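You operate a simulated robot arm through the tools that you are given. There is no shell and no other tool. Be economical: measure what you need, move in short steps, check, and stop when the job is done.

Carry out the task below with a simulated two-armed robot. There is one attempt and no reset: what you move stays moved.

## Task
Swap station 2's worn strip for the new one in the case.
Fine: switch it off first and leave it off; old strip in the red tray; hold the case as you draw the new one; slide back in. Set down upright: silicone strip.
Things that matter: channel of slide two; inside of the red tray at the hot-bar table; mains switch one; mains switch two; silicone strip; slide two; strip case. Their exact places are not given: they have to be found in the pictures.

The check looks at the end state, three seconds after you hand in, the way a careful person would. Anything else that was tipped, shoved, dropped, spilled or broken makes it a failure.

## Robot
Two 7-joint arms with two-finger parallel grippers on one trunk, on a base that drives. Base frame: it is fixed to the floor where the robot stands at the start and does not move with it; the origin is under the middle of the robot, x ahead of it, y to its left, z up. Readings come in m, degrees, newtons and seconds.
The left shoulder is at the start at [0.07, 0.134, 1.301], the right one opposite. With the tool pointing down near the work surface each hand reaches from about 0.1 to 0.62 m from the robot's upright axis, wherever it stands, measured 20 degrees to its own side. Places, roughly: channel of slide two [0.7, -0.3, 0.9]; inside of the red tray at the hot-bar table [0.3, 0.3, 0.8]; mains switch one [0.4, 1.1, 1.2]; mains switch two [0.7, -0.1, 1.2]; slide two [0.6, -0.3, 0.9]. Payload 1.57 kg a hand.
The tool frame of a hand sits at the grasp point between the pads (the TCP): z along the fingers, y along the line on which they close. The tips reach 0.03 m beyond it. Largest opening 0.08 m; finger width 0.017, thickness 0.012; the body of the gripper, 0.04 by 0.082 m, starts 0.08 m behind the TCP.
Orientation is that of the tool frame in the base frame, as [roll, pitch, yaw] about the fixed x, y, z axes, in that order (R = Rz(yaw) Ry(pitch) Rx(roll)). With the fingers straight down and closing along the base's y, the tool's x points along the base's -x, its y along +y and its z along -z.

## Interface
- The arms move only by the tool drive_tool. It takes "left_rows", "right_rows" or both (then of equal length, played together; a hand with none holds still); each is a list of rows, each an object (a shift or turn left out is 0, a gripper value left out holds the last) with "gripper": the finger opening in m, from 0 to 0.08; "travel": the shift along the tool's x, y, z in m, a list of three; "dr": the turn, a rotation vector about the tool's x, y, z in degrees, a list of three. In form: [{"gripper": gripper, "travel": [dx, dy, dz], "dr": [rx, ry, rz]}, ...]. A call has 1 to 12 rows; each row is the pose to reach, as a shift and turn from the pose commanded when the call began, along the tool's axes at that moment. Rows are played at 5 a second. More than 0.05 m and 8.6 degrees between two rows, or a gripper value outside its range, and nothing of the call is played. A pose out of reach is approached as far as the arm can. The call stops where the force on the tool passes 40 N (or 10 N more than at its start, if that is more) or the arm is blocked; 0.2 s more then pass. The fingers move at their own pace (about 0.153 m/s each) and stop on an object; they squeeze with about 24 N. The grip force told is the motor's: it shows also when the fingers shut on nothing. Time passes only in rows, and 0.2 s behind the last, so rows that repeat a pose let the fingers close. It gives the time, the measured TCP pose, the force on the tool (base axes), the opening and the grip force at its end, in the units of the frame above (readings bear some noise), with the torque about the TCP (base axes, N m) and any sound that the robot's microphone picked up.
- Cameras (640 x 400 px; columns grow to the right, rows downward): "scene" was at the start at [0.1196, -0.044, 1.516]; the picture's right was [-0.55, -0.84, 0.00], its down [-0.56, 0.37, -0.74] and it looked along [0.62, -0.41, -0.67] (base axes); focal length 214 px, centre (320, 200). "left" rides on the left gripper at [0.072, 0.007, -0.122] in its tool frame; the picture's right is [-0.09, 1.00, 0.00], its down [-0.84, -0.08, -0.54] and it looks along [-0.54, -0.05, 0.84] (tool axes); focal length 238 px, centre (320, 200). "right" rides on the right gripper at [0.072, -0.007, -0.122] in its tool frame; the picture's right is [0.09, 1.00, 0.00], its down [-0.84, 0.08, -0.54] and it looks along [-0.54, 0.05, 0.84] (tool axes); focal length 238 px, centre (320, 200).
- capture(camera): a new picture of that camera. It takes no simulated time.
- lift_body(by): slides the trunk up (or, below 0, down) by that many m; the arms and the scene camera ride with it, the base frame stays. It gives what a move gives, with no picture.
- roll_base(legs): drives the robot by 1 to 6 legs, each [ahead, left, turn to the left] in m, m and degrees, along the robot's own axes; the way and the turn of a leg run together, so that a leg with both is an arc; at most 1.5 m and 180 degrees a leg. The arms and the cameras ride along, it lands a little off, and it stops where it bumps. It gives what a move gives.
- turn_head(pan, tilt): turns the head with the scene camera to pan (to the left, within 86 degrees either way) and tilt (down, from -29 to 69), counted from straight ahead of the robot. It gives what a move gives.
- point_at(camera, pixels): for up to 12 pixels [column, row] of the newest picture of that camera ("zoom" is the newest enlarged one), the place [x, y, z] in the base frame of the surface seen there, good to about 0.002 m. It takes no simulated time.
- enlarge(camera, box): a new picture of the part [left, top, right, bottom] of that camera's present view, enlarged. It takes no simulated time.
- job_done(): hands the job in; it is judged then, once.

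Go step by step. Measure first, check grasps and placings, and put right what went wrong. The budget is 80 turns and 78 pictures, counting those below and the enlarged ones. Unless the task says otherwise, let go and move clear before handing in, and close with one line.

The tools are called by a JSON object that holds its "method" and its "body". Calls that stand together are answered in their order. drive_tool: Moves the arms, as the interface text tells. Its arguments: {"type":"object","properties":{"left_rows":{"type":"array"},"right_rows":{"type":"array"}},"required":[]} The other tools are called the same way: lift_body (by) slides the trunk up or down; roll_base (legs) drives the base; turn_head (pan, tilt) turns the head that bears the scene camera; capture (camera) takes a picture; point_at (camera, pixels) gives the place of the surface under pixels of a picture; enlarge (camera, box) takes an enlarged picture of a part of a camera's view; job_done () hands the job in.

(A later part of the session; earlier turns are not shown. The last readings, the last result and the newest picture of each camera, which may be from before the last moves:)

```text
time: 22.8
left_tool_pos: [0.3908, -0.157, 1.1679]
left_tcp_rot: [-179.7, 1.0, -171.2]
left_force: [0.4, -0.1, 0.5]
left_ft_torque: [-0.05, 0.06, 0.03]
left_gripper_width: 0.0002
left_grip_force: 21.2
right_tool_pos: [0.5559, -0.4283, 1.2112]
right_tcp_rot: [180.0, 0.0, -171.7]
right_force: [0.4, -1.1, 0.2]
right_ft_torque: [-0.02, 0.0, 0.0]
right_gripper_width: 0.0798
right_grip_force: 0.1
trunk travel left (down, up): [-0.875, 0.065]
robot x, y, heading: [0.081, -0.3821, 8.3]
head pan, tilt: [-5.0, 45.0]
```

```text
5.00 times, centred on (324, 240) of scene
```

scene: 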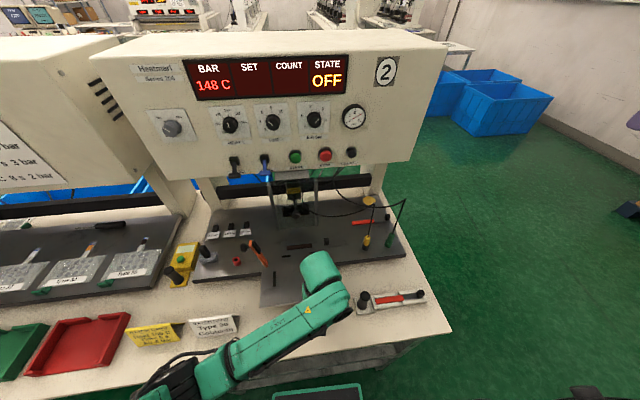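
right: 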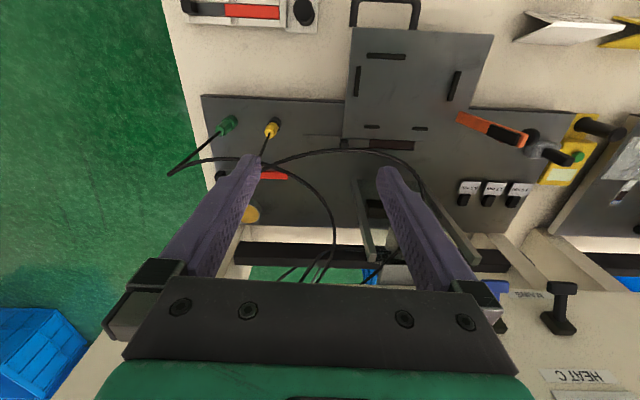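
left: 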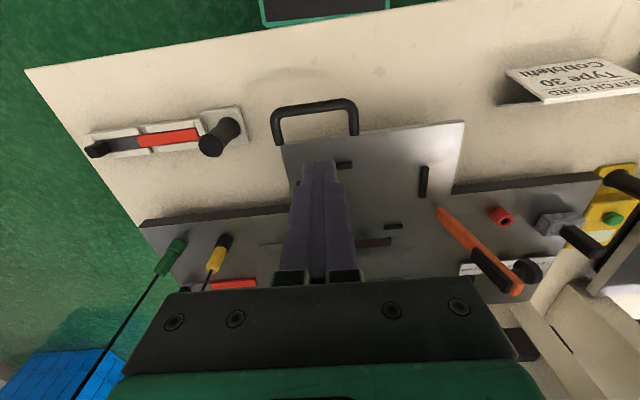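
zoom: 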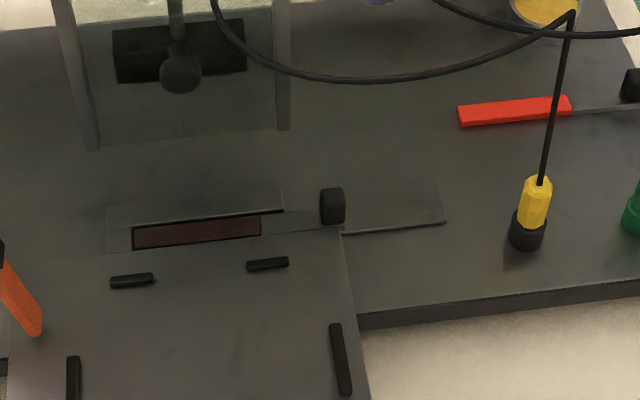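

The worn strip (pad 195,232, tab 332,205 in the zoom) lies in an open-topped channel, with leads looping over the area. I'll measure the tab, the rails, and the cable.

{"method": "point_at", "body": {"camera": "zoom", "pixels": [[331, 192], [333, 215], [195, 232], [290, 222], [195, 215], [195, 250], [390, 215], [390, 240], [300, 250], [140, 238], [255, 225], [310, 77]]}}

{"method": "point_at", "body": {"camera": "right", "pixels": [[280, 157], [300, 152], [325, 150], [350, 150], [380, 152], [405, 160], [420, 180], [300, 172], [325, 205], [335, 240], [263, 145], [200, 160]]}}

{"method": "enlarge", "body": {"camera": "right", "box": [260, 80, 452, 200]}}

```text
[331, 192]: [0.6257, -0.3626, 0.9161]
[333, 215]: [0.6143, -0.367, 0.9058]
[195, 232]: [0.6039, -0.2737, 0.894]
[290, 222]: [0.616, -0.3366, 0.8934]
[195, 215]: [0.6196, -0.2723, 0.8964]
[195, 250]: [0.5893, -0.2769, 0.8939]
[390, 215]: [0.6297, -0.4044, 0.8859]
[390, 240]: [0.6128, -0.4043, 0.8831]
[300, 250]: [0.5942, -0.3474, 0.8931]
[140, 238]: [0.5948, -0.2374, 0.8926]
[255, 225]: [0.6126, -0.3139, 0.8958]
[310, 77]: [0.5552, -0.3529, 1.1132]
```

```text
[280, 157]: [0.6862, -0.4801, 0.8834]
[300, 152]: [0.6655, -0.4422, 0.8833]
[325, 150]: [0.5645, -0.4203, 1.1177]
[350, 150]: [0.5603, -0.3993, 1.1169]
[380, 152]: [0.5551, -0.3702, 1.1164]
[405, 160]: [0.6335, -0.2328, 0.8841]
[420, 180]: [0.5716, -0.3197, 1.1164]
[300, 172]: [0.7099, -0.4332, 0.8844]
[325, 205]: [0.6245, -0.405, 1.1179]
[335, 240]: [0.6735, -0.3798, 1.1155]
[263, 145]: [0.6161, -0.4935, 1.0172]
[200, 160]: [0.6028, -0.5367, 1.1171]
```

```text
3.33 times, centred on (356, 140) of right
```

zoom: 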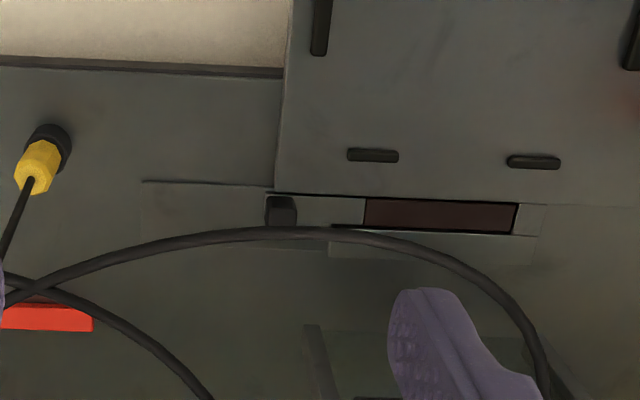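

The tab is centred at about (0.621,-0.366), z 0.894–0.916, and the leads loop overhead at z≈1.117. I'll approach from the front under the leads with the left hand tilted 45°, and clear the right hand first.

{"method": "drive_tool", "body": {"right_rows": [{"travel": [0.0138, -0.03, -0.022]}, {"travel": [0.0276, -0.06, -0.044]}, {"travel": [0.041, -0.09, -0.066]}, {"travel": [0.055, -0.12, -0.088]}, {"travel": [0.069, -0.15, -0.11]}, {"travel": [0.083, -0.18, -0.132]}, {"travel": [0.097, -0.21, -0.154]}, {"travel": [0.11, -0.24, -0.176]}, {"travel": [0.124, -0.27, -0.198]}, {"travel": [0.138, -0.3, -0.22]}]}}

{"method": "drive_tool", "body": {"left_rows": [{"gripper": 0.045, "travel": [-0.0077, -0.03, 0.023], "dr": [0, -5.6, 0]}, {"travel": [-0.0153, -0.06, 0.046], "dr": [0, -11.3, 0]}, {"travel": [-0.023, -0.09, 0.069], "dr": [0, -16.9, 0]}, {"travel": [-0.0306, -0.12, 0.0915], "dr": [0, -22.5, 0]}, {"travel": [-0.0383, -0.15, 0.114], "dr": [0, -28.1, 0]}, {"travel": [-0.046, -0.18, 0.137], "dr": [0, -33.8, 0]}, {"travel": [-0.0536, -0.21, 0.16], "dr": [0, -39.4, 0]}, {"travel": [-0.0613, -0.2406, 0.183], "dr": [0, -45, 0]}]}}

{"method": "capture", "body": {"camera": "left"}}

```text
time: 25.0
left_tool_pos: [0.3897, -0.158, 1.1703]
left_tcp_rot: [-179.7, 1.1, -171.2]
left_force: [-1.0, -0.6, -0.3]
left_ft_torque: [0.0, 0.0, -0.01]
left_gripper_width: 0.0001
left_grip_force: 21.0
right_tool_pos: [0.4556, -0.749, 1.4298]
right_tcp_rot: [180.0, 0.1, -171.7]
right_force: [-0.8, -1.0, 0.8]
right_ft_torque: [0.0, -0.04, 0.0]
right_gripper_width: 0.08
right_grip_force: 0.1
trunk travel left (down, up): [-0.875, 0.065]
robot x, y, heading: [0.0819, -0.3804, 8.3]
head pan, tilt: [-5.0, 45.0]
```

```text
time: 26.8
left_tool_pos: [0.4918, -0.3921, 0.9908]
left_tcp_rot: [-179.7, 46.1, -171.0]
left_force: [0.7, -0.6, 0.8]
left_ft_torque: [0.0, 0.0, 0.03]
left_gripper_width: 0.045
left_grip_force: 0.2
left hand out of reach, approached as far as the arm can: row 1, 2, 3
right_tool_pos: [0.4576, -0.7523, 1.4278]
right_tcp_rot: [179.9, 0.1, -171.8]
right_force: [0.1, -0.6, 1.0]
right_ft_torque: [-0.03, 0.01, -0.01]
right_gripper_width: 0.0799
right_grip_force: 0.0
trunk travel left (down, up): [-0.875, 0.065]
robot x, y, heading: [0.0801, -0.3835, 8.3]
head pan, tilt: [-5.0, 45.0]
```

```text
40 pictures are left
```

left: 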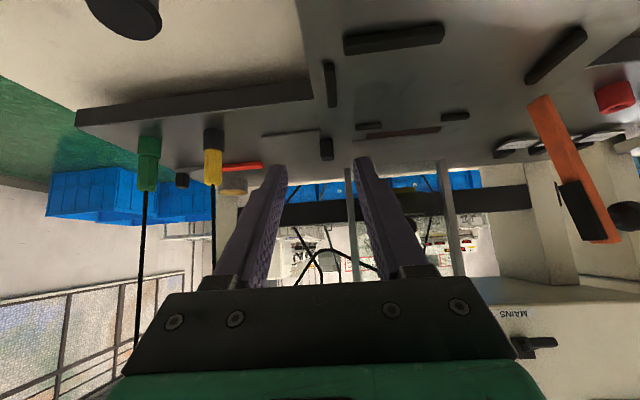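

The tab is visible at (327,148), nearly centred between the fingers. I'll measure it from here.

{"method": "enlarge", "body": {"camera": "left", "box": [240, 100, 400, 200]}}

{"method": "point_at", "body": {"camera": "left", "pixels": [[327, 145], [327, 152], [322, 148], [332, 148], [350, 138], [400, 133], [362, 165], [282, 170]]}}

```text
4.00 times, centred on (320, 150) of left
```

zoom: 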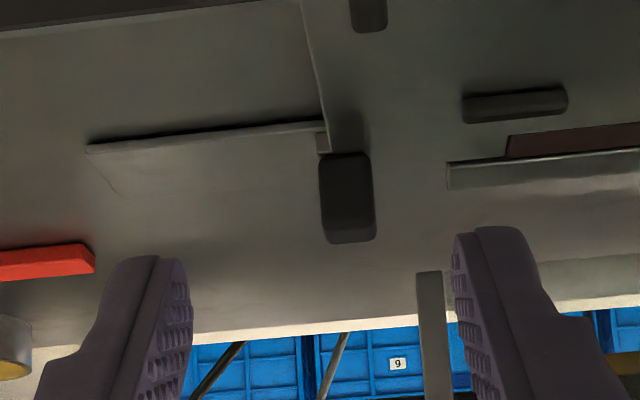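

```text
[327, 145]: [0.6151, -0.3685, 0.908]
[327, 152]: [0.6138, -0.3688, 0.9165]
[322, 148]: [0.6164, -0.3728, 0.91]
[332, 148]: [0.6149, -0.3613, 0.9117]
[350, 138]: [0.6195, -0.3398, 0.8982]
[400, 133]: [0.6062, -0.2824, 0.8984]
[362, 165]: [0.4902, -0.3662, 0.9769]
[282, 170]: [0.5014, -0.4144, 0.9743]
```

The tab's front face is at (0.615,-0.367), with nothing overhanging the strip. I'll advance the left fingers around the tab.

{"method": "drive_tool", "body": {"left_rows": [{"gripper": 0.045, "travel": [-0.0213, 0.003, 0.0354]}, {"travel": [-0.0425, 0.006, 0.0707]}, {"travel": [-0.0504, 0.006, 0.114]}, {"travel": [-0.0432, 0.006, 0.1212]}, {"travel": [-0.0432, 0.006, 0.1212]}]}}

{"method": "enlarge", "body": {"camera": "left", "box": [220, 80, 420, 205]}}

{"method": "enlarge", "body": {"camera": "scene", "box": [260, 190, 404, 280]}}

```text
time: 28.0
left_tool_pos: [0.6054, -0.3653, 0.9392]
left_tcp_rot: [-179.4, 46.1, -170.9]
left_force: [0.5, 0.3, -0.4]
left_ft_torque: [0.02, 0.07, 0.0]
left_gripper_width: 0.045
left_grip_force: 0.1
right_tool_pos: [0.4578, -0.7495, 1.4276]
right_tcp_rot: [-180.0, 0.1, -171.8]
right_force: [-0.4, 0.1, 0.6]
right_ft_torque: [0.02, 0.01, 0.0]
right_gripper_width: 0.0802
right_grip_force: 0.0
trunk travel left (down, up): [-0.875, 0.065]
robot x, y, heading: [0.0807, -0.3831, 8.3]
head pan, tilt: [-5.0, 45.0]
```

```text
3.20 times, centred on (320, 142) of left
```

zoom: 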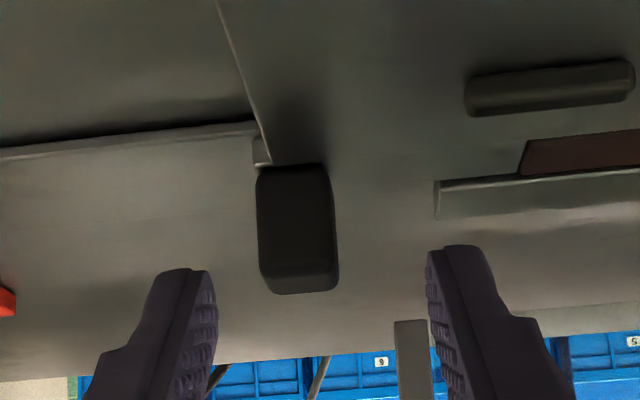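

```text
4.44 times, centred on (332, 235) of scene
```

zoom: 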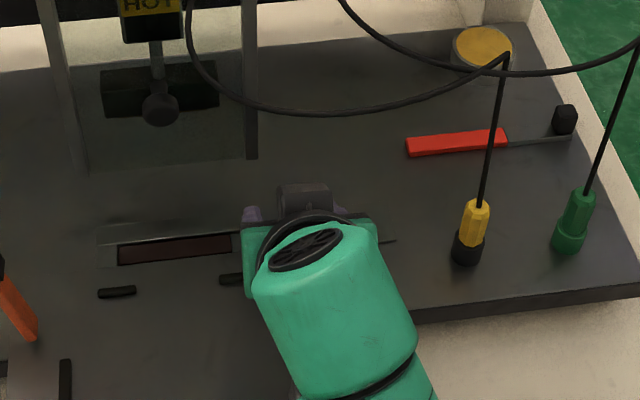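

The tips are still about 1.4 cm high and 3 mm to the left. I'll correct that and close on the tab.

{"method": "drive_tool", "body": {"left_rows": [{"gripper": 0.045, "travel": [0.005, -0.003, 0.005]}, {"gripper": 0.045, "travel": [0.0095, -0.003, 0.0095]}, {"gripper": 0.0, "travel": [0.0095, -0.003, 0.0095]}, {"gripper": 0.0, "travel": [0.0095, -0.003, 0.0095]}, {"gripper": 0.0, "travel": [0.0095, -0.003, 0.0095]}]}}

{"method": "enlarge", "body": {"camera": "left", "box": [220, 80, 420, 205]}}

```text
time: 29.2
left_tool_pos: [0.6061, -0.3686, 0.9259]
left_tcp_rot: [-179.5, 46.1, -170.9]
left_force: [-1.0, -2.3, 1.7]
left_ft_torque: [0.03, 0.01, 0.16]
left_gripper_width: 0.0149
left_grip_force: 24.2
right_tool_pos: [0.4569, -0.75, 1.4281]
right_tcp_rot: [180.0, 0.1, -171.7]
right_force: [0.2, 0.9, 0.7]
right_ft_torque: [0.05, 0.0, 0.0]
right_gripper_width: 0.0799
right_grip_force: 0.1
trunk travel left (down, up): [-0.875, 0.065]
robot x, y, heading: [0.0796, -0.3808, 8.3]
head pan, tilt: [-5.0, 45.0]
```

```text
3.20 times, centred on (320, 142) of left
```

zoom: 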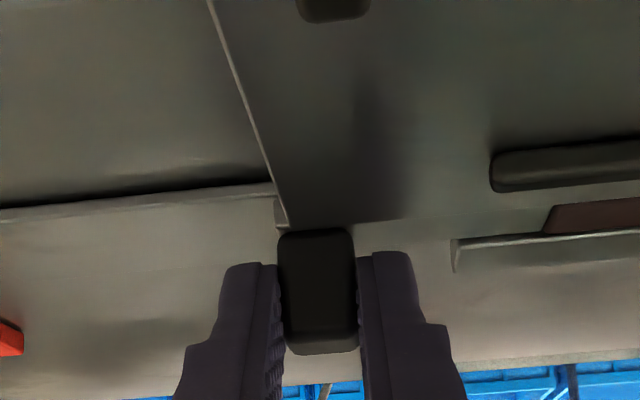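

The grip holds the tab at 0.0149 m. I'll draw it to the right 5 cm in steps while watching the force.

{"method": "drive_tool", "body": {"left_rows": [{"gripper": 0, "travel": [-0.0002, -0.01, 0.0002]}, {"gripper": 0, "travel": [-0.0003, -0.02, 0.0003]}, {"gripper": 0, "travel": [-0.0005, -0.03, 0.0005]}, {"gripper": 0, "travel": [-0.0007, -0.04, 0.0007]}, {"gripper": 0, "travel": [-0.0009, -0.05, 0.0009]}]}}

{"method": "enlarge", "body": {"camera": "scene", "box": [260, 190, 404, 280]}}

{"method": "capture", "body": {"camera": "left"}}

```text
time: 29.8
left_tool_pos: [0.6101, -0.3736, 0.923]
left_tcp_rot: [178.0, 47.6, -173.1]
left_force: [-0.8, -4.8, 12.7]
left_ft_torque: [0.0, -0.14, 0.28]
left_gripper_width: 0.0147
left_grip_force: 24.0
right_tool_pos: [0.4538, -0.7526, 1.4275]
right_tcp_rot: [179.9, 0.2, -171.7]
right_force: [-0.1, -0.4, -0.4]
right_ft_torque: [-0.02, 0.02, 0.03]
right_gripper_width: 0.0801
right_grip_force: 0.2
trunk travel left (down, up): [-0.875, 0.065]
robot x, y, heading: [0.0779, -0.3857, 8.5]
head pan, tilt: [-5.0, 45.0]
stopped in row 3 (left hand): the force on the tool passed its limit (the readings are from after the stop); the commanded pose is now the measured one
```

```text
4.44 times, centred on (332, 235) of scene
```

zoom: 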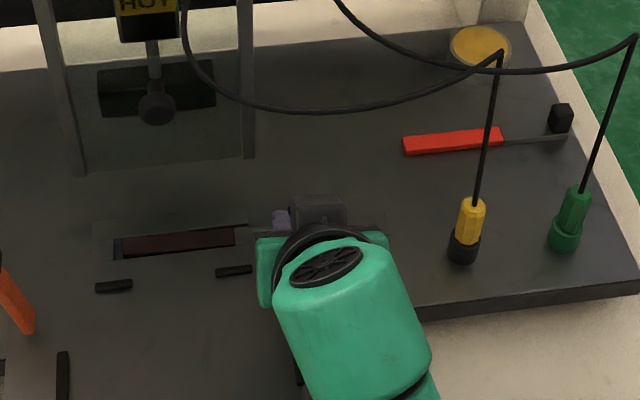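

```text
34 pictures are left
```

left: 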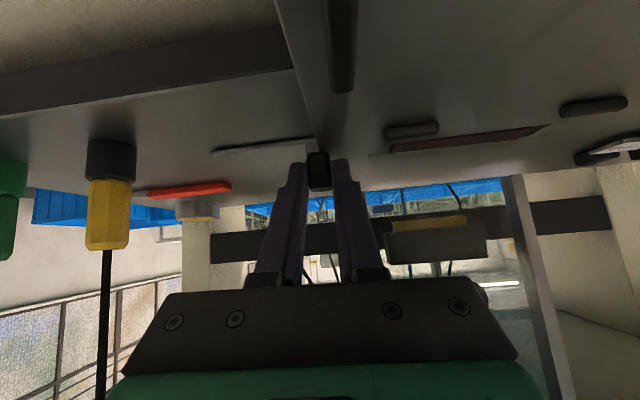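

The pad moved about 7 mm (gap at zoom 118,245), but the force tripped with an upward push on the tool. I'll try raising 2 mm and drawing again in finer steps.

{"method": "drive_tool", "body": {"left_rows": [{"gripper": 0, "travel": [-0.0015, 0, -0.0015]}, {"gripper": 0, "travel": [-0.0015, -0.004, -0.0015]}, {"gripper": 0, "travel": [-0.0015, -0.008, -0.0015]}, {"gripper": 0, "travel": [-0.0015, -0.012, -0.0015]}, {"gripper": 0, "travel": [-0.0015, -0.016, -0.0015]}, {"gripper": 0, "travel": [-0.0015, -0.02, -0.0015]}]}}

{"method": "enlarge", "body": {"camera": "scene", "box": [260, 190, 404, 280]}}

```text
time: 30.5
left_tool_pos: [0.6165, -0.3665, 0.9239]
left_tcp_rot: [176.1, 48.8, -174.8]
left_force: [2.9, -17.3, 12.5]
left_ft_torque: [-0.34, -0.15, 0.05]
left_gripper_width: 0.0154
left_grip_force: 23.4
right_tool_pos: [0.455, -0.7538, 1.4284]
right_tcp_rot: [179.9, 0.1, -171.8]
right_force: [-0.3, -0.2, 0.2]
right_ft_torque: [-0.05, 0.05, -0.03]
right_gripper_width: 0.0798
right_grip_force: 0.2
trunk travel left (down, up): [-0.875, 0.065]
robot x, y, heading: [0.0784, -0.3811, 8.3]
head pan, tilt: [-5.0, 45.0]
stopped in row 3 (left hand): the force on the tool passed its limit (the readings are from after the stop); the commanded pose is now the measured one
```

```text
4.44 times, centred on (332, 235) of scene
```

zoom: 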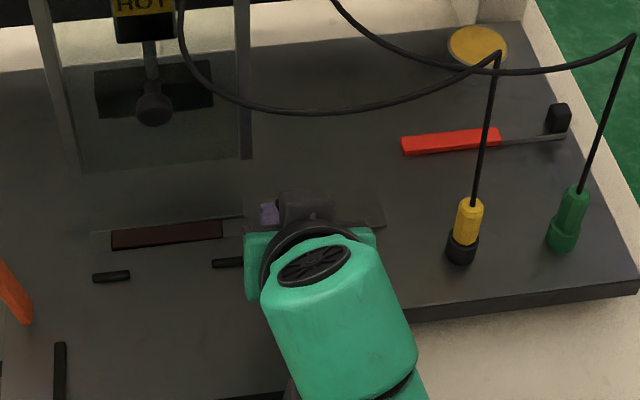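

The hand was pushed forward and the strip slid back, so something on the arm is probably touching. I'll look at the whole scene and the right view.

{"method": "capture", "body": {"camera": "scene"}}

{"method": "capture", "body": {"camera": "right"}}

{"method": "capture", "body": {"camera": "left"}}

```text
32 pictures are left
```

scene: 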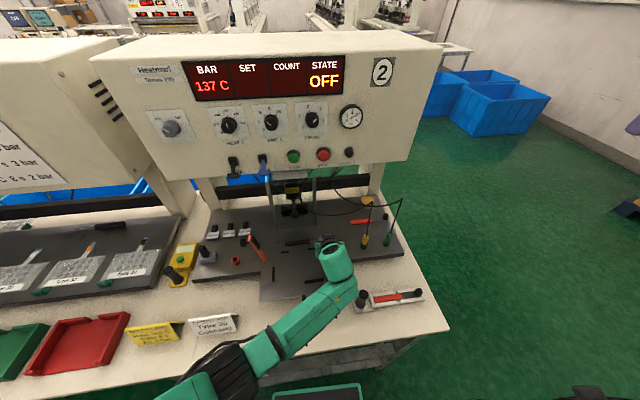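

```text
31 pictures are left
```

right: 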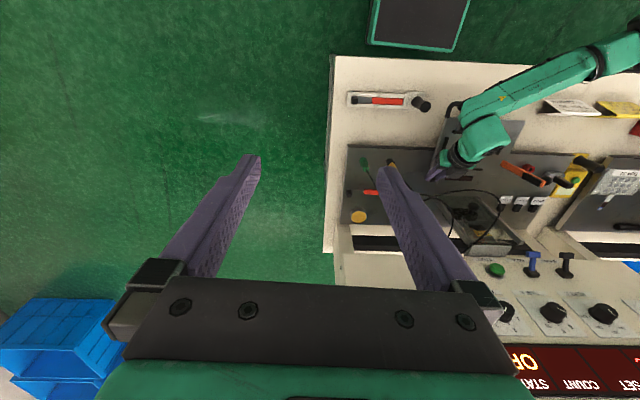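

```text
30 pictures are left
```

left: 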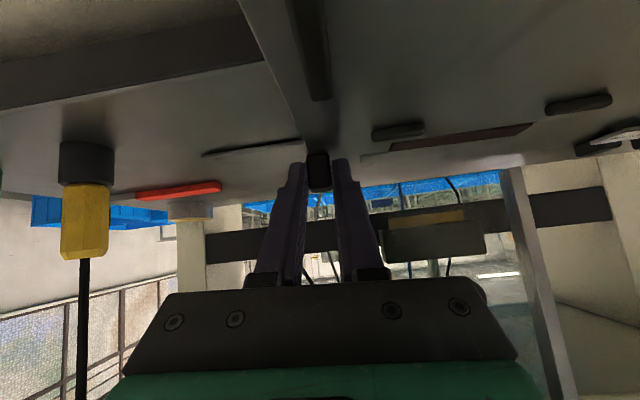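

I'll measure the heights of the forearm and wrist to find a contact.

{"method": "point_at", "body": {"camera": "scene", "pixels": [[340, 270], [335, 250], [345, 290], [320, 300], [300, 318], [280, 335], [235, 370], [330, 315], [362, 297], [352, 300]]}}

{"method": "enlarge", "body": {"camera": "scene", "box": [270, 240, 398, 340]}}

```text
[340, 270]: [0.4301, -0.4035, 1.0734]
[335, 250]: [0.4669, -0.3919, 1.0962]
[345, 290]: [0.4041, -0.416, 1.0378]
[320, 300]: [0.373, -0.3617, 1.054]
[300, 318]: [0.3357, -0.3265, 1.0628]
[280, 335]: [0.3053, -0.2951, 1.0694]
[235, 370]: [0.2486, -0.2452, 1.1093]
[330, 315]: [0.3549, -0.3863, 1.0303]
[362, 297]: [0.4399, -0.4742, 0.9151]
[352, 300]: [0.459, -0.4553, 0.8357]
```

```text
4.00 times, centred on (334, 290) of scene
```

zoom: 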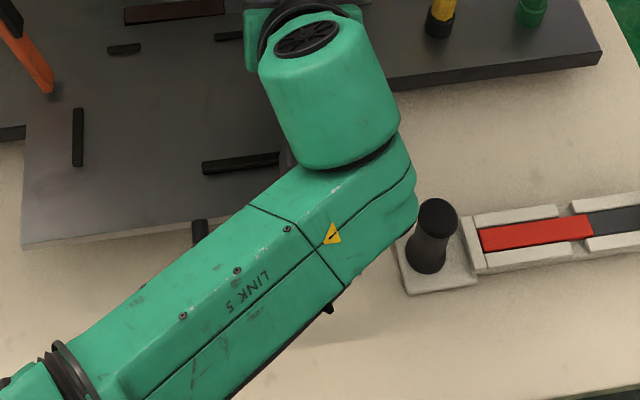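

The forearm is clear of the handle by several cm, so the hand probably jammed from drift and pressing down. I'll open, re-square the hand (tilt 45°, yaw 10.5°), regrip a little higher and try a small lift.

{"method": "drive_tool", "body": {"left_rows": [{"gripper": 0.045}, {"gripper": 0.045}, {"gripper": 0.045, "travel": [0.0038, 0.001, -0.0114], "dr": [0, 3.8, -3.5]}, {"gripper": 0.045, "travel": [0.0038, 0.001, -0.0114], "dr": [0, 3.8, -3.5]}]}}

{"method": "enlarge", "body": {"camera": "left", "box": [220, 80, 420, 205]}}

{"method": "point_at", "body": {"camera": "zoom", "pixels": [[290, 260], [315, 260], [340, 260], [315, 285], [450, 260], [230, 260]]}}

```text
time: 31.5
left_tool_pos: [0.614, -0.3481, 0.9274]
left_tcp_rot: [177.0, 45.5, -170.3]
left_force: [2.9, -13.5, 0.0]
left_ft_torque: [-0.36, -0.05, -0.25]
left_gripper_width: 0.0574
left_grip_force: 7.2
right_tool_pos: [0.4566, -0.7562, 1.4267]
right_tcp_rot: [179.9, -0.1, -171.9]
right_force: [-0.1, 0.0, -0.4]
right_ft_torque: [0.0, -0.02, -0.01]
right_gripper_width: 0.0801
right_grip_force: 0.0
trunk travel left (down, up): [-0.875, 0.065]
robot x, y, heading: [0.0808, -0.38, 8.0]
head pan, tilt: [-5.0, 45.0]
```

```text
3.20 times, centred on (320, 142) of left
```

zoom: 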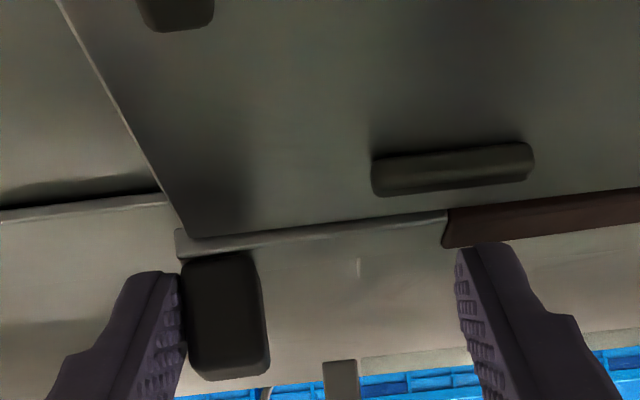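

```text
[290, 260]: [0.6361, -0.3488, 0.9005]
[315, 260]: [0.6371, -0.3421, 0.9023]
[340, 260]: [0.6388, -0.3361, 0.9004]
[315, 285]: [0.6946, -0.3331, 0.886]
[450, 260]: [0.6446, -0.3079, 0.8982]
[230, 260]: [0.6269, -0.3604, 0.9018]
```

The hand has been pushed left by its right finger against the tab, and the strip seems to sit differently. I'll look from the scene camera and the full left view.

{"method": "enlarge", "body": {"camera": "scene", "box": [250, 210, 378, 290]}}

{"method": "point_at", "body": {"camera": "zoom", "pixels": [[150, 160], [190, 155], [230, 150], [150, 145], [190, 175], [130, 165], [120, 205], [430, 250], [450, 150]]}}

```text
5.00 times, centred on (314, 250) of scene
```

zoom: 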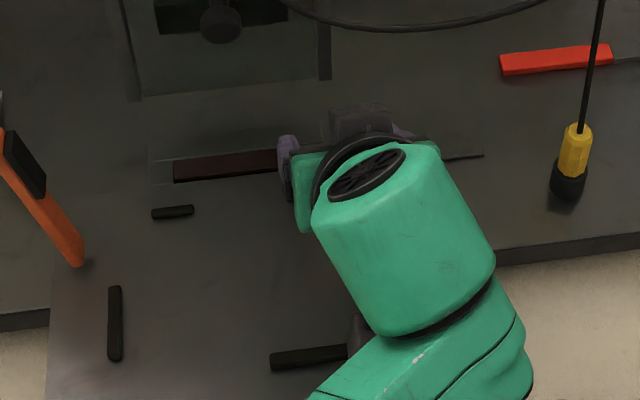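

```text
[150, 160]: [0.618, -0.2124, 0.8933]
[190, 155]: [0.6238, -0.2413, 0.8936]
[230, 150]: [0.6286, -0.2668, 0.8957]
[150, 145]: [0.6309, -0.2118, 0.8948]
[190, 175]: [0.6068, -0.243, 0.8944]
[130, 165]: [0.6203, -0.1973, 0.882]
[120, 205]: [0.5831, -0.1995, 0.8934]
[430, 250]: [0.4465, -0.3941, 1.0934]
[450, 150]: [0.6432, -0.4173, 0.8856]
```

The strip's tab end is slightly raised (tongue 0.900 vs 0.8934), so nothing holds it down. The wrist is most likely pressing against the case's knob, so I'll back off upward and yaw the hand 12° so the wrist stays clear of the knob.

{"method": "drive_tool", "body": {"left_rows": [{"gripper": 0.06, "travel": [-0.0106, 0.004, -0.0106]}, {"gripper": 0.06, "travel": [-0.0212, 0.004, -0.0212]}, {"gripper": 0.06, "travel": [-0.0071, 0.004, -0.0495]}, {"gripper": 0.06, "travel": [0.0141, 0.004, -0.0707], "dr": [4.2, 0, 4.2]}, {"gripper": 0.06, "travel": [0.0141, 0.004, -0.0707], "dr": [8.5, 0, 8.5]}]}}

{"method": "capture", "body": {"camera": "left"}}

{"method": "capture", "body": {"camera": "scene"}}

```text
time: 32.7
left_tool_pos: [0.5437, -0.3779, 0.9665]
left_tcp_rot: [-179.9, 44.2, 178.7]
left_force: [-0.6, -0.1, -0.2]
left_ft_torque: [0.01, 0.03, 0.02]
left_gripper_width: 0.0599
left_grip_force: 0.1
right_tool_pos: [0.4567, -0.753, 1.4277]
right_tcp_rot: [179.9, 0.1, -171.8]
right_force: [0.1, -0.5, 0.0]
right_ft_torque: [0.04, -0.01, -0.01]
right_gripper_width: 0.08
right_grip_force: 0.1
trunk travel left (down, up): [-0.875, 0.065]
robot x, y, heading: [0.078, -0.3837, 8.1]
head pan, tilt: [-5.0, 45.0]
```

```text
26 pictures are left
```

left: 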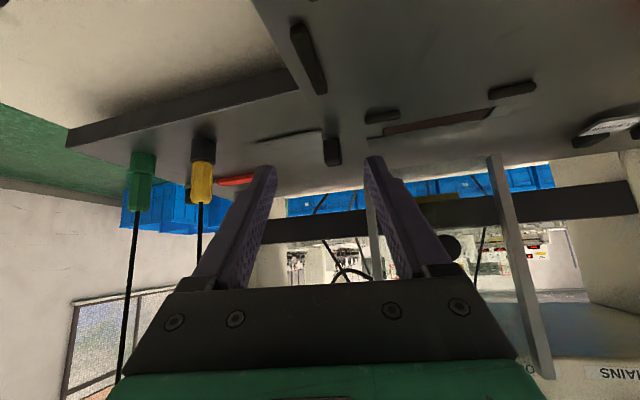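

```text
25 pictures are left
```

scene: 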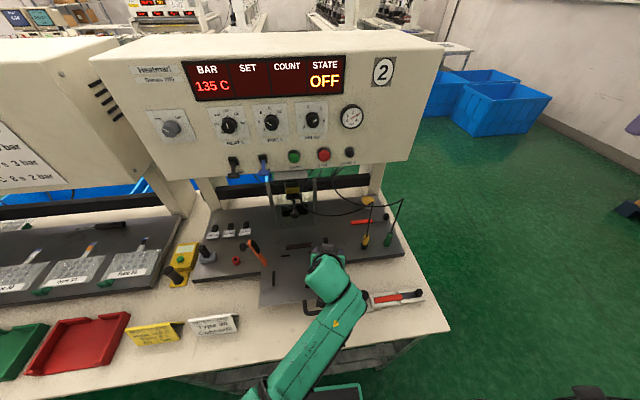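

The hand is free and the tab is at (332,150) in the left view. I'll measure the tab and strip again, then grip and just lift.

{"method": "point_at", "body": {"camera": "left", "pixels": [[332, 145], [332, 155], [326, 150], [338, 150], [360, 137], [400, 128], [480, 117], [376, 165], [264, 175]]}}

{"method": "enlarge", "body": {"camera": "left", "box": [250, 80, 410, 180]}}

{"method": "point_at", "body": {"camera": "scene", "pixels": [[300, 245], [285, 246], [310, 312], [375, 298], [415, 294], [350, 305], [340, 320], [330, 280]]}}

```text
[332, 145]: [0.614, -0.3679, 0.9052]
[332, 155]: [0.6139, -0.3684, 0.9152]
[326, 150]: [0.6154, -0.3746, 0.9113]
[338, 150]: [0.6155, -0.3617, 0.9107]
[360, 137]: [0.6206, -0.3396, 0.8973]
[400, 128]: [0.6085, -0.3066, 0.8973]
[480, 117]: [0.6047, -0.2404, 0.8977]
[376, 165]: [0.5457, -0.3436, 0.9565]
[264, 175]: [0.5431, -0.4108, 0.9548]
```

```text
4.00 times, centred on (330, 130) of left
```

zoom: 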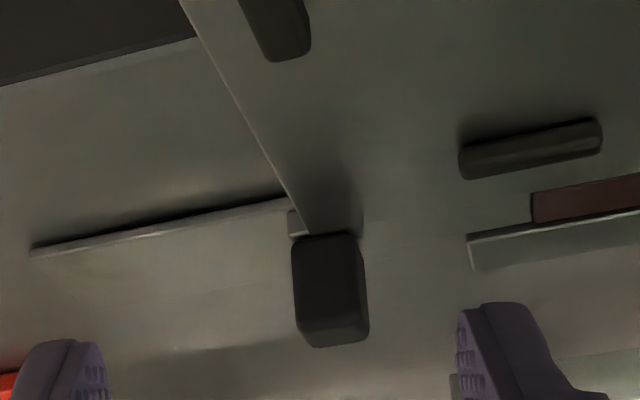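

```text
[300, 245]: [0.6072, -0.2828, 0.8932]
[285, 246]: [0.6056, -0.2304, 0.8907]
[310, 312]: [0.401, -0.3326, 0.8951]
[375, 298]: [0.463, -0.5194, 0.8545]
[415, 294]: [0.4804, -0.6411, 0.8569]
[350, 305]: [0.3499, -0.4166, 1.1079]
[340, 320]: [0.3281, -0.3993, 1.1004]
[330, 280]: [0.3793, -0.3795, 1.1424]
```

The tab is back at its original place, centred at about (0.6215,-0.3665). I'll advance, grip it, then check.

{"method": "drive_tool", "body": {"left_rows": [{"gripper": 0.045, "travel": [-0.0151, 0.0066, 0.0286]}, {"gripper": 0.045, "travel": [-0.0302, 0.0132, 0.0572]}, {"gripper": 0.045, "travel": [-0.0166, 0.0132, 0.0712]}, {"gripper": 0.0, "travel": [-0.0166, 0.0132, 0.0712]}, {"gripper": 0.0, "travel": [-0.0166, 0.0132, 0.0712]}, {"gripper": 0.0, "travel": [-0.0166, 0.0132, 0.0712]}]}}

{"method": "enlarge", "body": {"camera": "left", "box": [220, 80, 420, 205]}}

```text
time: 33.5
left_tool_pos: [0.6057, -0.3295, 0.9269]
left_tcp_rot: [173.8, 45.1, 175.1]
left_force: [-1.7, -2.1, 14.9]
left_ft_torque: [-0.36, -0.2, 0.18]
left_gripper_width: 0.0449
left_grip_force: 0.0
right_tool_pos: [0.4524, -0.7538, 1.4289]
right_tcp_rot: [179.9, 0.1, -171.8]
right_force: [0.1, 0.3, 0.5]
right_ft_torque: [0.02, -0.01, 0.01]
right_gripper_width: 0.08
right_grip_force: 0.1
trunk travel left (down, up): [-0.875, 0.065]
robot x, y, heading: [0.0789, -0.382, 8.0]
head pan, tilt: [-5.0, 45.0]
stopped in row 3 (left hand): the force on the tool passed its limit (the readings are from after the stop); the commanded pose is now the measured one
```

```text
3.20 times, centred on (320, 142) of left
```

zoom: 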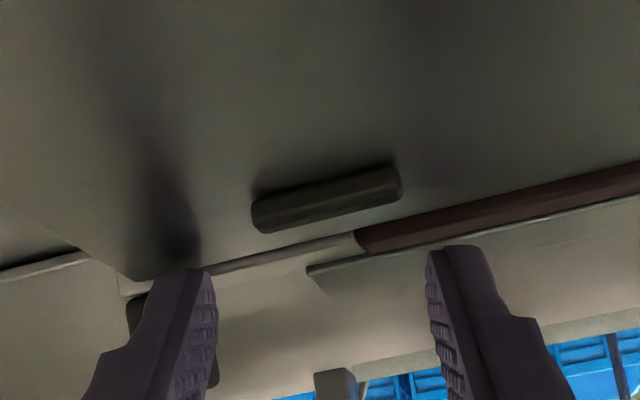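

The link below the wrist is being deflected while lowering, probably by the slide's handle or the knob under my low forearm. I'll retreat, re-square with less tilt (38°), and back the base 12 cm so the forearm comes in from higher up.

{"method": "drive_tool", "body": {"left_rows": [{"gripper": 0.06, "travel": [-0.014, 0, -0.014]}, {"gripper": 0.06, "travel": [-0.028, 0, -0.028]}, {"gripper": 0.06, "travel": [-0.028, 0, -0.07]}, {"gripper": 0.06, "travel": [-0.03, 0, -0.11], "dr": [-1.5, 2.4, -3.6]}, {"gripper": 0.06, "travel": [-0.04, 0, -0.13], "dr": [-3, 4.8, -7.3]}, {"gripper": 0.06, "travel": [-0.05, 0, -0.14], "dr": [-4.7, 7.1, -10.9]}]}}

{"method": "roll_base", "body": {"legs": [[-0.12, 0, 2]]}}

{"method": "capture", "body": {"camera": "scene"}}

```text
time: 34.6
left_tool_pos: [0.5447, -0.2796, 1.0031]
left_tcp_rot: [163.5, 39.9, 174.6]
left_force: [-0.6, 0.5, 0.0]
left_ft_torque: [-0.01, -0.04, 0.02]
left_gripper_width: 0.0602
left_grip_force: 0.2
right_tool_pos: [0.457, -0.7516, 1.4273]
right_tcp_rot: [180.0, 0.0, -171.9]
right_force: [-0.1, 0.3, -0.4]
right_ft_torque: [-0.01, 0.03, 0.0]
right_gripper_width: 0.08
right_grip_force: 0.0
trunk travel left (down, up): [-0.875, 0.065]
robot x, y, heading: [0.0771, -0.3821, 8.3]
head pan, tilt: [-5.0, 45.0]
stopped in row 5 (left hand): the arm was blocked; the commanded pose is now the measured one
```

```text
time: 35.9
left_tool_pos: [0.4224, -0.2825, 1.0017]
left_tcp_rot: [163.8, 39.9, 176.8]
left_force: [-0.4, 0.6, -0.5]
left_ft_torque: [-0.02, 0.04, 0.03]
left_gripper_width: 0.06
left_grip_force: 0.1
right_tool_pos: [0.3524, -0.7549, 1.4283]
right_tcp_rot: [-179.9, -0.1, -169.8]
right_force: [0.6, -0.4, 1.0]
right_ft_torque: [-0.03, 0.03, 0.01]
right_gripper_width: 0.08
right_grip_force: 0.1
trunk travel left (down, up): [-0.875, 0.065]
robot x, y, heading: [-0.0428, -0.4007, 10.4]
head pan, tilt: [-5.0, 45.0]
```

```text
22 pictures are left
```

scene: 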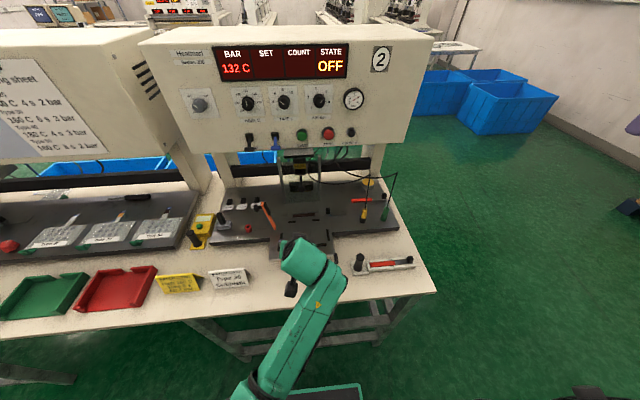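

The left arm's folded posture close to the body seems to be the real trouble; the base is now back at heading 10.4°, aligned with the table. I'll re-square the hand and go to a pre-grasp in front of the tab.

{"method": "drive_tool", "body": {"left_rows": [{"gripper": 0.045, "travel": [-0.0157, -0.0288, 0.01], "dr": [1.9, 0.5, -2.6]}, {"travel": [-0.0313, -0.0576, 0.02], "dr": [3.8, 1, -5.2]}, {"travel": [-0.047, -0.0864, 0.03], "dr": [5.6, 1.4, -7.8]}, {"travel": [-0.0626, -0.1152, 0.04], "dr": [7.5, 1.9, -10.4]}, {"travel": [-0.0626, -0.1152, 0.04], "dr": [7.5, 1.9, -10.4]}]}}

{"method": "capture", "body": {"camera": "left"}}

```text
time: 36.5
left_tool_pos: [0.4525, -0.2615, 0.9541]
left_tcp_rot: [158.8, 37.3, 177.2]
left_force: [0.6, 0.4, 0.3]
left_ft_torque: [0.0, 0.03, 0.01]
left_gripper_width: 0.045
left_grip_force: 0.1
right_tool_pos: [0.352, -0.7564, 1.427]
right_tcp_rot: [-180.0, -0.1, -169.8]
right_force: [0.5, -0.5, -0.6]
right_ft_torque: [0.0, 0.0, 0.0]
right_gripper_width: 0.0799
right_grip_force: 0.0
trunk travel left (down, up): [-0.875, 0.065]
robot x, y, heading: [-0.0387, -0.401, 10.3]
head pan, tilt: [-5.0, 45.0]
stopped in row 3 (left hand): the arm was blocked; the commanded pose is now the measured one
```

```text
21 pictures are left
```

left: 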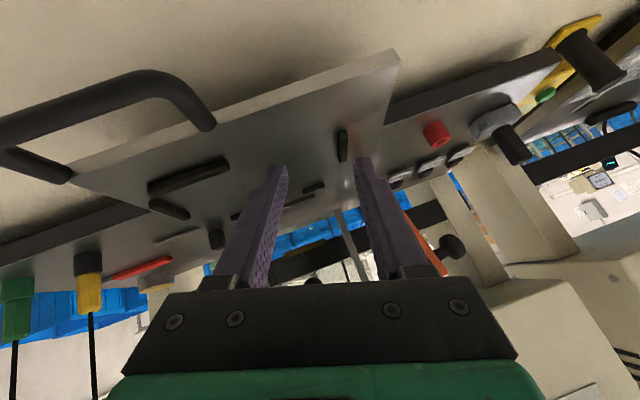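

The left arm is at a joint limit in this cross-body posture. I'll raise it straight up to a neutral vertical pose, so I can reposition the base to put the tab on the left arm's own side.

{"method": "drive_tool", "body": {"left_rows": [{"travel": [-0.0227, 0.0075, -0.0287]}, {"travel": [-0.0453, 0.0151, -0.0573]}, {"travel": [-0.068, 0.0226, -0.086], "dr": [1.6, 3.9, -0.6]}, {"travel": [-0.0907, 0.0302, -0.1147], "dr": [3.2, 7.8, -1.1]}, {"travel": [-0.1133, 0.0378, -0.1433], "dr": [4.8, 11.7, -1.7]}, {"travel": [-0.136, 0.0453, -0.172], "dr": [6.4, 15.6, -2.3]}, {"travel": [-0.1587, 0.0528, -0.2007], "dr": [8, 19.5, -2.9]}, {"travel": [-0.1813, 0.0604, -0.2293], "dr": [9.7, 23.3, -3.4]}, {"travel": [-0.204, 0.068, -0.258], "dr": [11.3, 27.2, -4]}, {"travel": [-0.2267, 0.0755, -0.2867], "dr": [12.9, 31.1, -4.6]}, {"travel": [-0.2493, 0.083, -0.3153], "dr": [14.5, 35, -5.1]}, {"travel": [-0.272, 0.0906, -0.344], "dr": [16.1, 38.9, -5.7]}]}}

```text
time: 37.3
left_tool_pos: [0.4398, -0.2024, 1.0252]
left_tcp_rot: [148.6, 31.2, 174.6]
left_force: [-0.8, 0.5, 0.7]
left_ft_torque: [0.03, 0.03, -0.03]
left_gripper_width: 0.0453
left_grip_force: 0.1
right_tool_pos: [0.3478, -0.7566, 1.4275]
right_tcp_rot: [-179.9, 0.0, -169.8]
right_force: [-0.6, -0.2, -0.5]
right_ft_torque: [-0.03, -0.05, 0.02]
right_gripper_width: 0.08
right_grip_force: 0.0
trunk travel left (down, up): [-0.875, 0.065]
robot x, y, heading: [-0.0432, -0.4005, 10.2]
head pan, tilt: [-5.0, 45.0]
stopped in row 3 (left hand): the arm was blocked; the commanded pose is now the measured one
```

It blocks again on moving up. As before, going forward with more tilt should free the arm.

{"method": "drive_tool", "body": {"left_rows": [{"travel": [-0.03, 0.0073, -0.0085], "dr": [4.1, -4, -1.9]}, {"travel": [-0.06, 0.0147, -0.017], "dr": [8.2, -8, -3.8]}, {"travel": [-0.09, 0.022, -0.0255], "dr": [12.2, -11.9, -5.7]}, {"travel": [-0.12, 0.0293, -0.034], "dr": [16.3, -15.9, -7.6]}, {"travel": [-0.15, 0.0367, -0.0425], "dr": [20.4, -19.8, -9.5]}, {"travel": [-0.18, 0.044, -0.051], "dr": [24.5, -23.8, -11.5]}]}}

{"method": "capture", "body": {"camera": "scene"}}

```text
time: 38.7
left_tool_pos: [0.5612, -0.2016, 1.1776]
left_tcp_rot: [178.0, 57.3, -179.6]
left_force: [0.4, 0.7, -0.5]
left_ft_torque: [0.0, 0.01, -0.04]
left_gripper_width: 0.0448
left_grip_force: 0.0
right_tool_pos: [0.35, -0.7568, 1.4277]
right_tcp_rot: [-180.0, 0.0, -169.8]
right_force: [-0.7, 0.3, -0.2]
right_ft_torque: [-0.02, -0.01, -0.02]
right_gripper_width: 0.0803
right_grip_force: 0.0
trunk travel left (down, up): [-0.875, 0.065]
robot x, y, heading: [-0.0415, -0.4051, 10.1]
head pan, tilt: [-5.0, 45.0]
```

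```text
20 pictures are left
```

scene: 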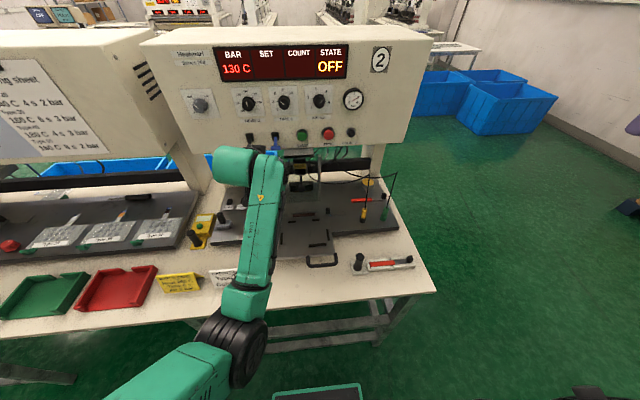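

The arm is free again in a good forward posture. I'll back the base off 15 cm and shift it right 20 cm, so the tab lies straight ahead of the left arm, then lower the hand there.

{"method": "roll_base", "body": {"legs": [[-0.15, 0, 0], [0, -0.2, 0]]}}

{"method": "drive_tool", "body": {"left_rows": [{"gripper": 0.045, "travel": [0.0335, 0, 0.0218], "dr": [0, 2, 0]}, {"travel": [0.067, 0, 0.0436], "dr": [0, 4, 0]}, {"travel": [0.1, 0, 0.065], "dr": [0, 6, 0]}, {"travel": [0.134, 0, 0.087], "dr": [0, 8, 0]}, {"travel": [0.16, 0, 0.104], "dr": [0, 10, 0]}]}}

{"method": "capture", "body": {"camera": "left"}}

```text
time: 41.3
left_tool_pos: [0.4449, -0.4159, 1.1746]
left_tcp_rot: [177.9, 57.4, -179.4]
left_force: [1.0, -0.6, -0.6]
left_ft_torque: [-0.03, 0.05, 0.01]
left_gripper_width: 0.0449
left_grip_force: 0.0
right_tool_pos: [0.2359, -0.9731, 1.4286]
right_tcp_rot: [-179.8, -0.1, -169.6]
right_force: [-0.9, 0.4, 0.4]
right_ft_torque: [-0.04, -0.03, -0.01]
right_gripper_width: 0.0801
right_grip_force: 0.1
trunk travel left (down, up): [-0.875, 0.065]
robot x, y, heading: [-0.1553, -0.6215, 10.6]
head pan, tilt: [-5.0, 45.0]
```

```text
time: 42.5
left_tool_pos: [0.4444, -0.4152, 0.9866]
left_tcp_rot: [178.0, 47.2, -178.9]
left_force: [0.1, -0.3, 0.0]
left_ft_torque: [0.01, 0.03, -0.02]
left_gripper_width: 0.0449
left_grip_force: 0.1
right_tool_pos: [0.2362, -0.9767, 1.4276]
right_tcp_rot: [-180.0, 0.1, -169.5]
right_force: [-0.2, 0.5, 0.7]
right_ft_torque: [-0.02, 0.01, -0.03]
right_gripper_width: 0.0801
right_grip_force: 0.0
trunk travel left (down, up): [-0.875, 0.065]
robot x, y, heading: [-0.1535, -0.6244, 9.8]
head pan, tilt: [-5.0, 45.0]
```

```text
19 pictures are left
```

left: 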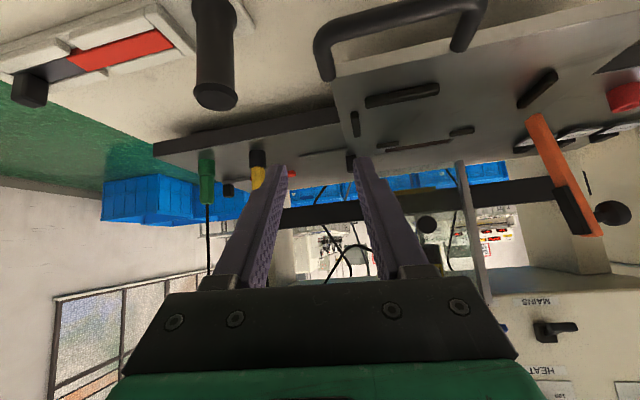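

The hand hovers steadily at the pre-pose with the tab at (351,160). I'll yaw it to the table's angle, shift 1.5 cm left, and drive the base forward 13 cm.

{"method": "drive_tool", "body": {"left_rows": [{"gripper": 0.045, "travel": [0.001, 0.0076, 0], "dr": [-3.4, 0, -3.2]}, {"travel": [0.002, 0.0153, -0.002], "dr": [-6.9, 0, -6.4]}, {"travel": [0.002, 0.0153, -0.002], "dr": [-6.9, 0, -6.4]}]}}

{"method": "roll_base", "body": {"legs": [[0.13, 0, 0]]}}

{"method": "enlarge", "body": {"camera": "left", "box": [220, 80, 420, 205]}}

{"method": "point_at", "body": {"camera": "left", "pixels": [[318, 140], [325, 148], [332, 148], [340, 148], [350, 148]]}}

```text
time: 43.3
left_tool_pos: [0.4407, -0.3908, 0.985]
left_tcp_rot: [176.1, 47.5, -170.4]
left_force: [0.6, -0.1, -0.4]
left_ft_torque: [0.01, -0.01, 0.0]
left_gripper_width: 0.0449
left_grip_force: 0.0
right_tool_pos: [0.2359, -0.9755, 1.4279]
right_tcp_rot: [180.0, -0.1, -169.6]
right_force: [0.2, -0.5, -0.8]
right_ft_torque: [0.02, 0.02, 0.04]
right_gripper_width: 0.0799
right_grip_force: 0.0
trunk travel left (down, up): [-0.875, 0.065]
robot x, y, heading: [-0.1538, -0.6254, 10.5]
head pan, tilt: [-5.0, 45.0]
```

```text
time: 44.6
left_tool_pos: [0.5687, -0.3657, 0.9889]
left_tcp_rot: [176.3, 47.9, -170.3]
left_force: [-0.9, 0.8, -0.1]
left_ft_torque: [-0.01, -0.01, 0.0]
left_gripper_width: 0.045
left_grip_force: 0.1
right_tool_pos: [0.3621, -0.9527, 1.4286]
right_tcp_rot: [-180.0, 0.3, -169.5]
right_force: [0.1, 0.0, 0.2]
right_ft_torque: [-0.02, -0.03, -0.04]
right_gripper_width: 0.0802
right_grip_force: 0.1
trunk travel left (down, up): [-0.875, 0.065]
robot x, y, heading: [-0.0214, -0.5996, 10.4]
head pan, tilt: [-5.0, 45.0]
```

```text
3.20 times, centred on (320, 142) of left
```

zoom: 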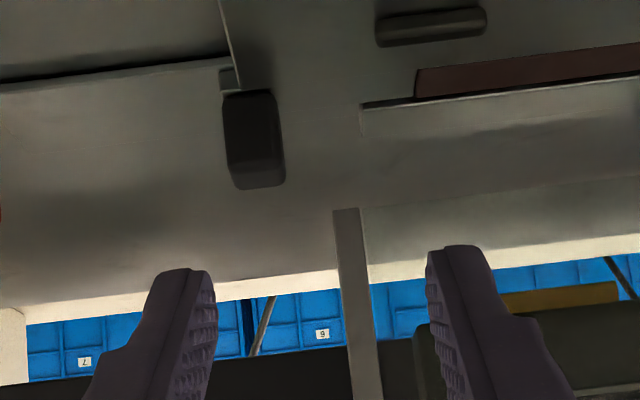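

```text
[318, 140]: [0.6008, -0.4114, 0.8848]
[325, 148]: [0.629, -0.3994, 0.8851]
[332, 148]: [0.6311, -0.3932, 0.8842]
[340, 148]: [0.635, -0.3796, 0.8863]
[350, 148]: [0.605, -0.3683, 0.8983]
```

The tab is at zoom (253,140), so I need 1 cm right, 3.5 cm forward and 6.4 cm down. I'll move there and verify before closing.

{"method": "drive_tool", "body": {"left_rows": [{"gripper": 0.045, "travel": [-0.0006, -0.006, 0.023], "dr": [3.5, 0, 0]}, {"travel": [-0.0012, -0.0104, 0.0461], "dr": [3.5, 0, 0]}, {"travel": [0.01, -0.0104, 0.057], "dr": [3.5, 0, 0]}, {"travel": [0.022, -0.0104, 0.067], "dr": [3.5, 0, 0]}, {"travel": [0.022, -0.0104, 0.067], "dr": [3.5, 0, 0]}]}}

{"method": "enlarge", "body": {"camera": "left", "box": [220, 80, 420, 205]}}

{"method": "point_at", "body": {"camera": "zoom", "pixels": [[260, 250], [300, 270], [320, 290], [340, 270], [215, 300], [430, 290]]}}

```text
time: 45.8
left_tool_pos: [0.6053, -0.3655, 0.924]
left_tcp_rot: [179.8, 47.7, -170.3]
left_force: [0.5, -0.3, -0.6]
left_ft_torque: [0.02, -0.03, 0.01]
left_gripper_width: 0.0451
left_grip_force: 0.1
right_tool_pos: [0.3652, -0.9516, 1.4295]
right_tcp_rot: [179.9, -0.1, -169.5]
right_force: [0.6, -0.5, -0.5]
right_ft_torque: [0.01, -0.02, 0.02]
right_gripper_width: 0.08
right_grip_force: 0.0
trunk travel left (down, up): [-0.875, 0.065]
robot x, y, heading: [-0.025, -0.5966, 10.5]
head pan, tilt: [-5.0, 45.0]
```

```text
3.20 times, centred on (320, 142) of left
```

zoom: 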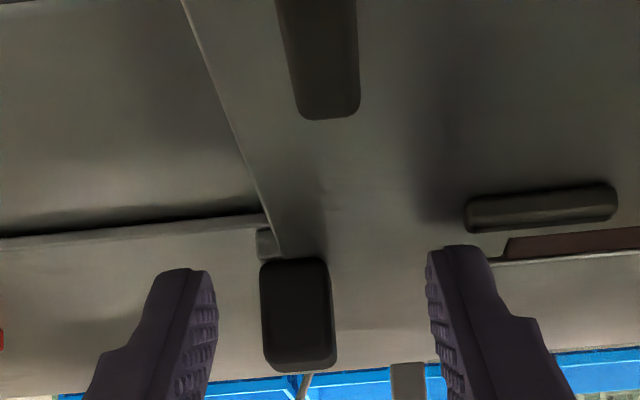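

```text
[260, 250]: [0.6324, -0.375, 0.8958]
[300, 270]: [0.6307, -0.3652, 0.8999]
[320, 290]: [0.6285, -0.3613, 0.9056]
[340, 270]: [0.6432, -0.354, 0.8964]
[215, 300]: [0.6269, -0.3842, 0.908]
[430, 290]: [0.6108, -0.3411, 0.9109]
```

No deflection this time; the tab's front face is now at x≈0.630 (the slide got nudged ~1.3 cm in earlier). I'll advance 1.4 cm, shift 4 mm right, close, and lift 1 cm.

{"method": "drive_tool", "body": {"left_rows": [{"gripper": 0.045, "travel": [-0.0047, -0.004, 0.0052]}, {"gripper": 0.045, "travel": [-0.0094, -0.004, 0.0104]}, {"gripper": 0, "travel": [-0.0094, -0.004, 0.0104]}, {"gripper": 0, "travel": [-0.0094, -0.004, 0.0104]}, {"gripper": 0, "travel": [-0.0094, -0.004, 0.0104]}, {"gripper": 0, "travel": [-0.0131, -0.004, 0.007]}, {"gripper": 0, "travel": [-0.0168, -0.004, 0.0037]}]}}

{"method": "enlarge", "body": {"camera": "scene", "box": [230, 190, 358, 270]}}

```text
time: 47.4
left_tool_pos: [0.6208, -0.3661, 0.9339]
left_tcp_rot: [179.7, 47.8, -170.2]
left_force: [-0.6, -1.0, -0.4]
left_ft_torque: [-0.03, -0.03, -0.03]
left_gripper_width: 0.0151
left_grip_force: 24.5
right_tool_pos: [0.3656, -0.9527, 1.4281]
right_tcp_rot: [180.0, 0.0, -169.5]
right_force: [0.1, 0.5, 0.3]
right_ft_torque: [0.02, 0.01, -0.03]
right_gripper_width: 0.0801
right_grip_force: 0.0
trunk travel left (down, up): [-0.875, 0.065]
robot x, y, heading: [-0.0218, -0.5986, 10.1]
head pan, tilt: [-5.0, 45.0]
```

```text
5.00 times, centred on (294, 230) of scene
```

zoom: 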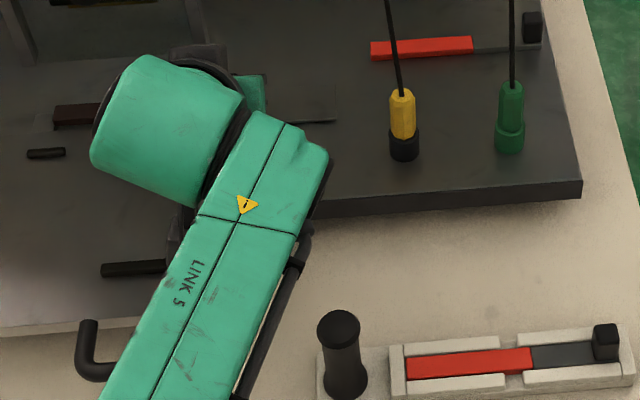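

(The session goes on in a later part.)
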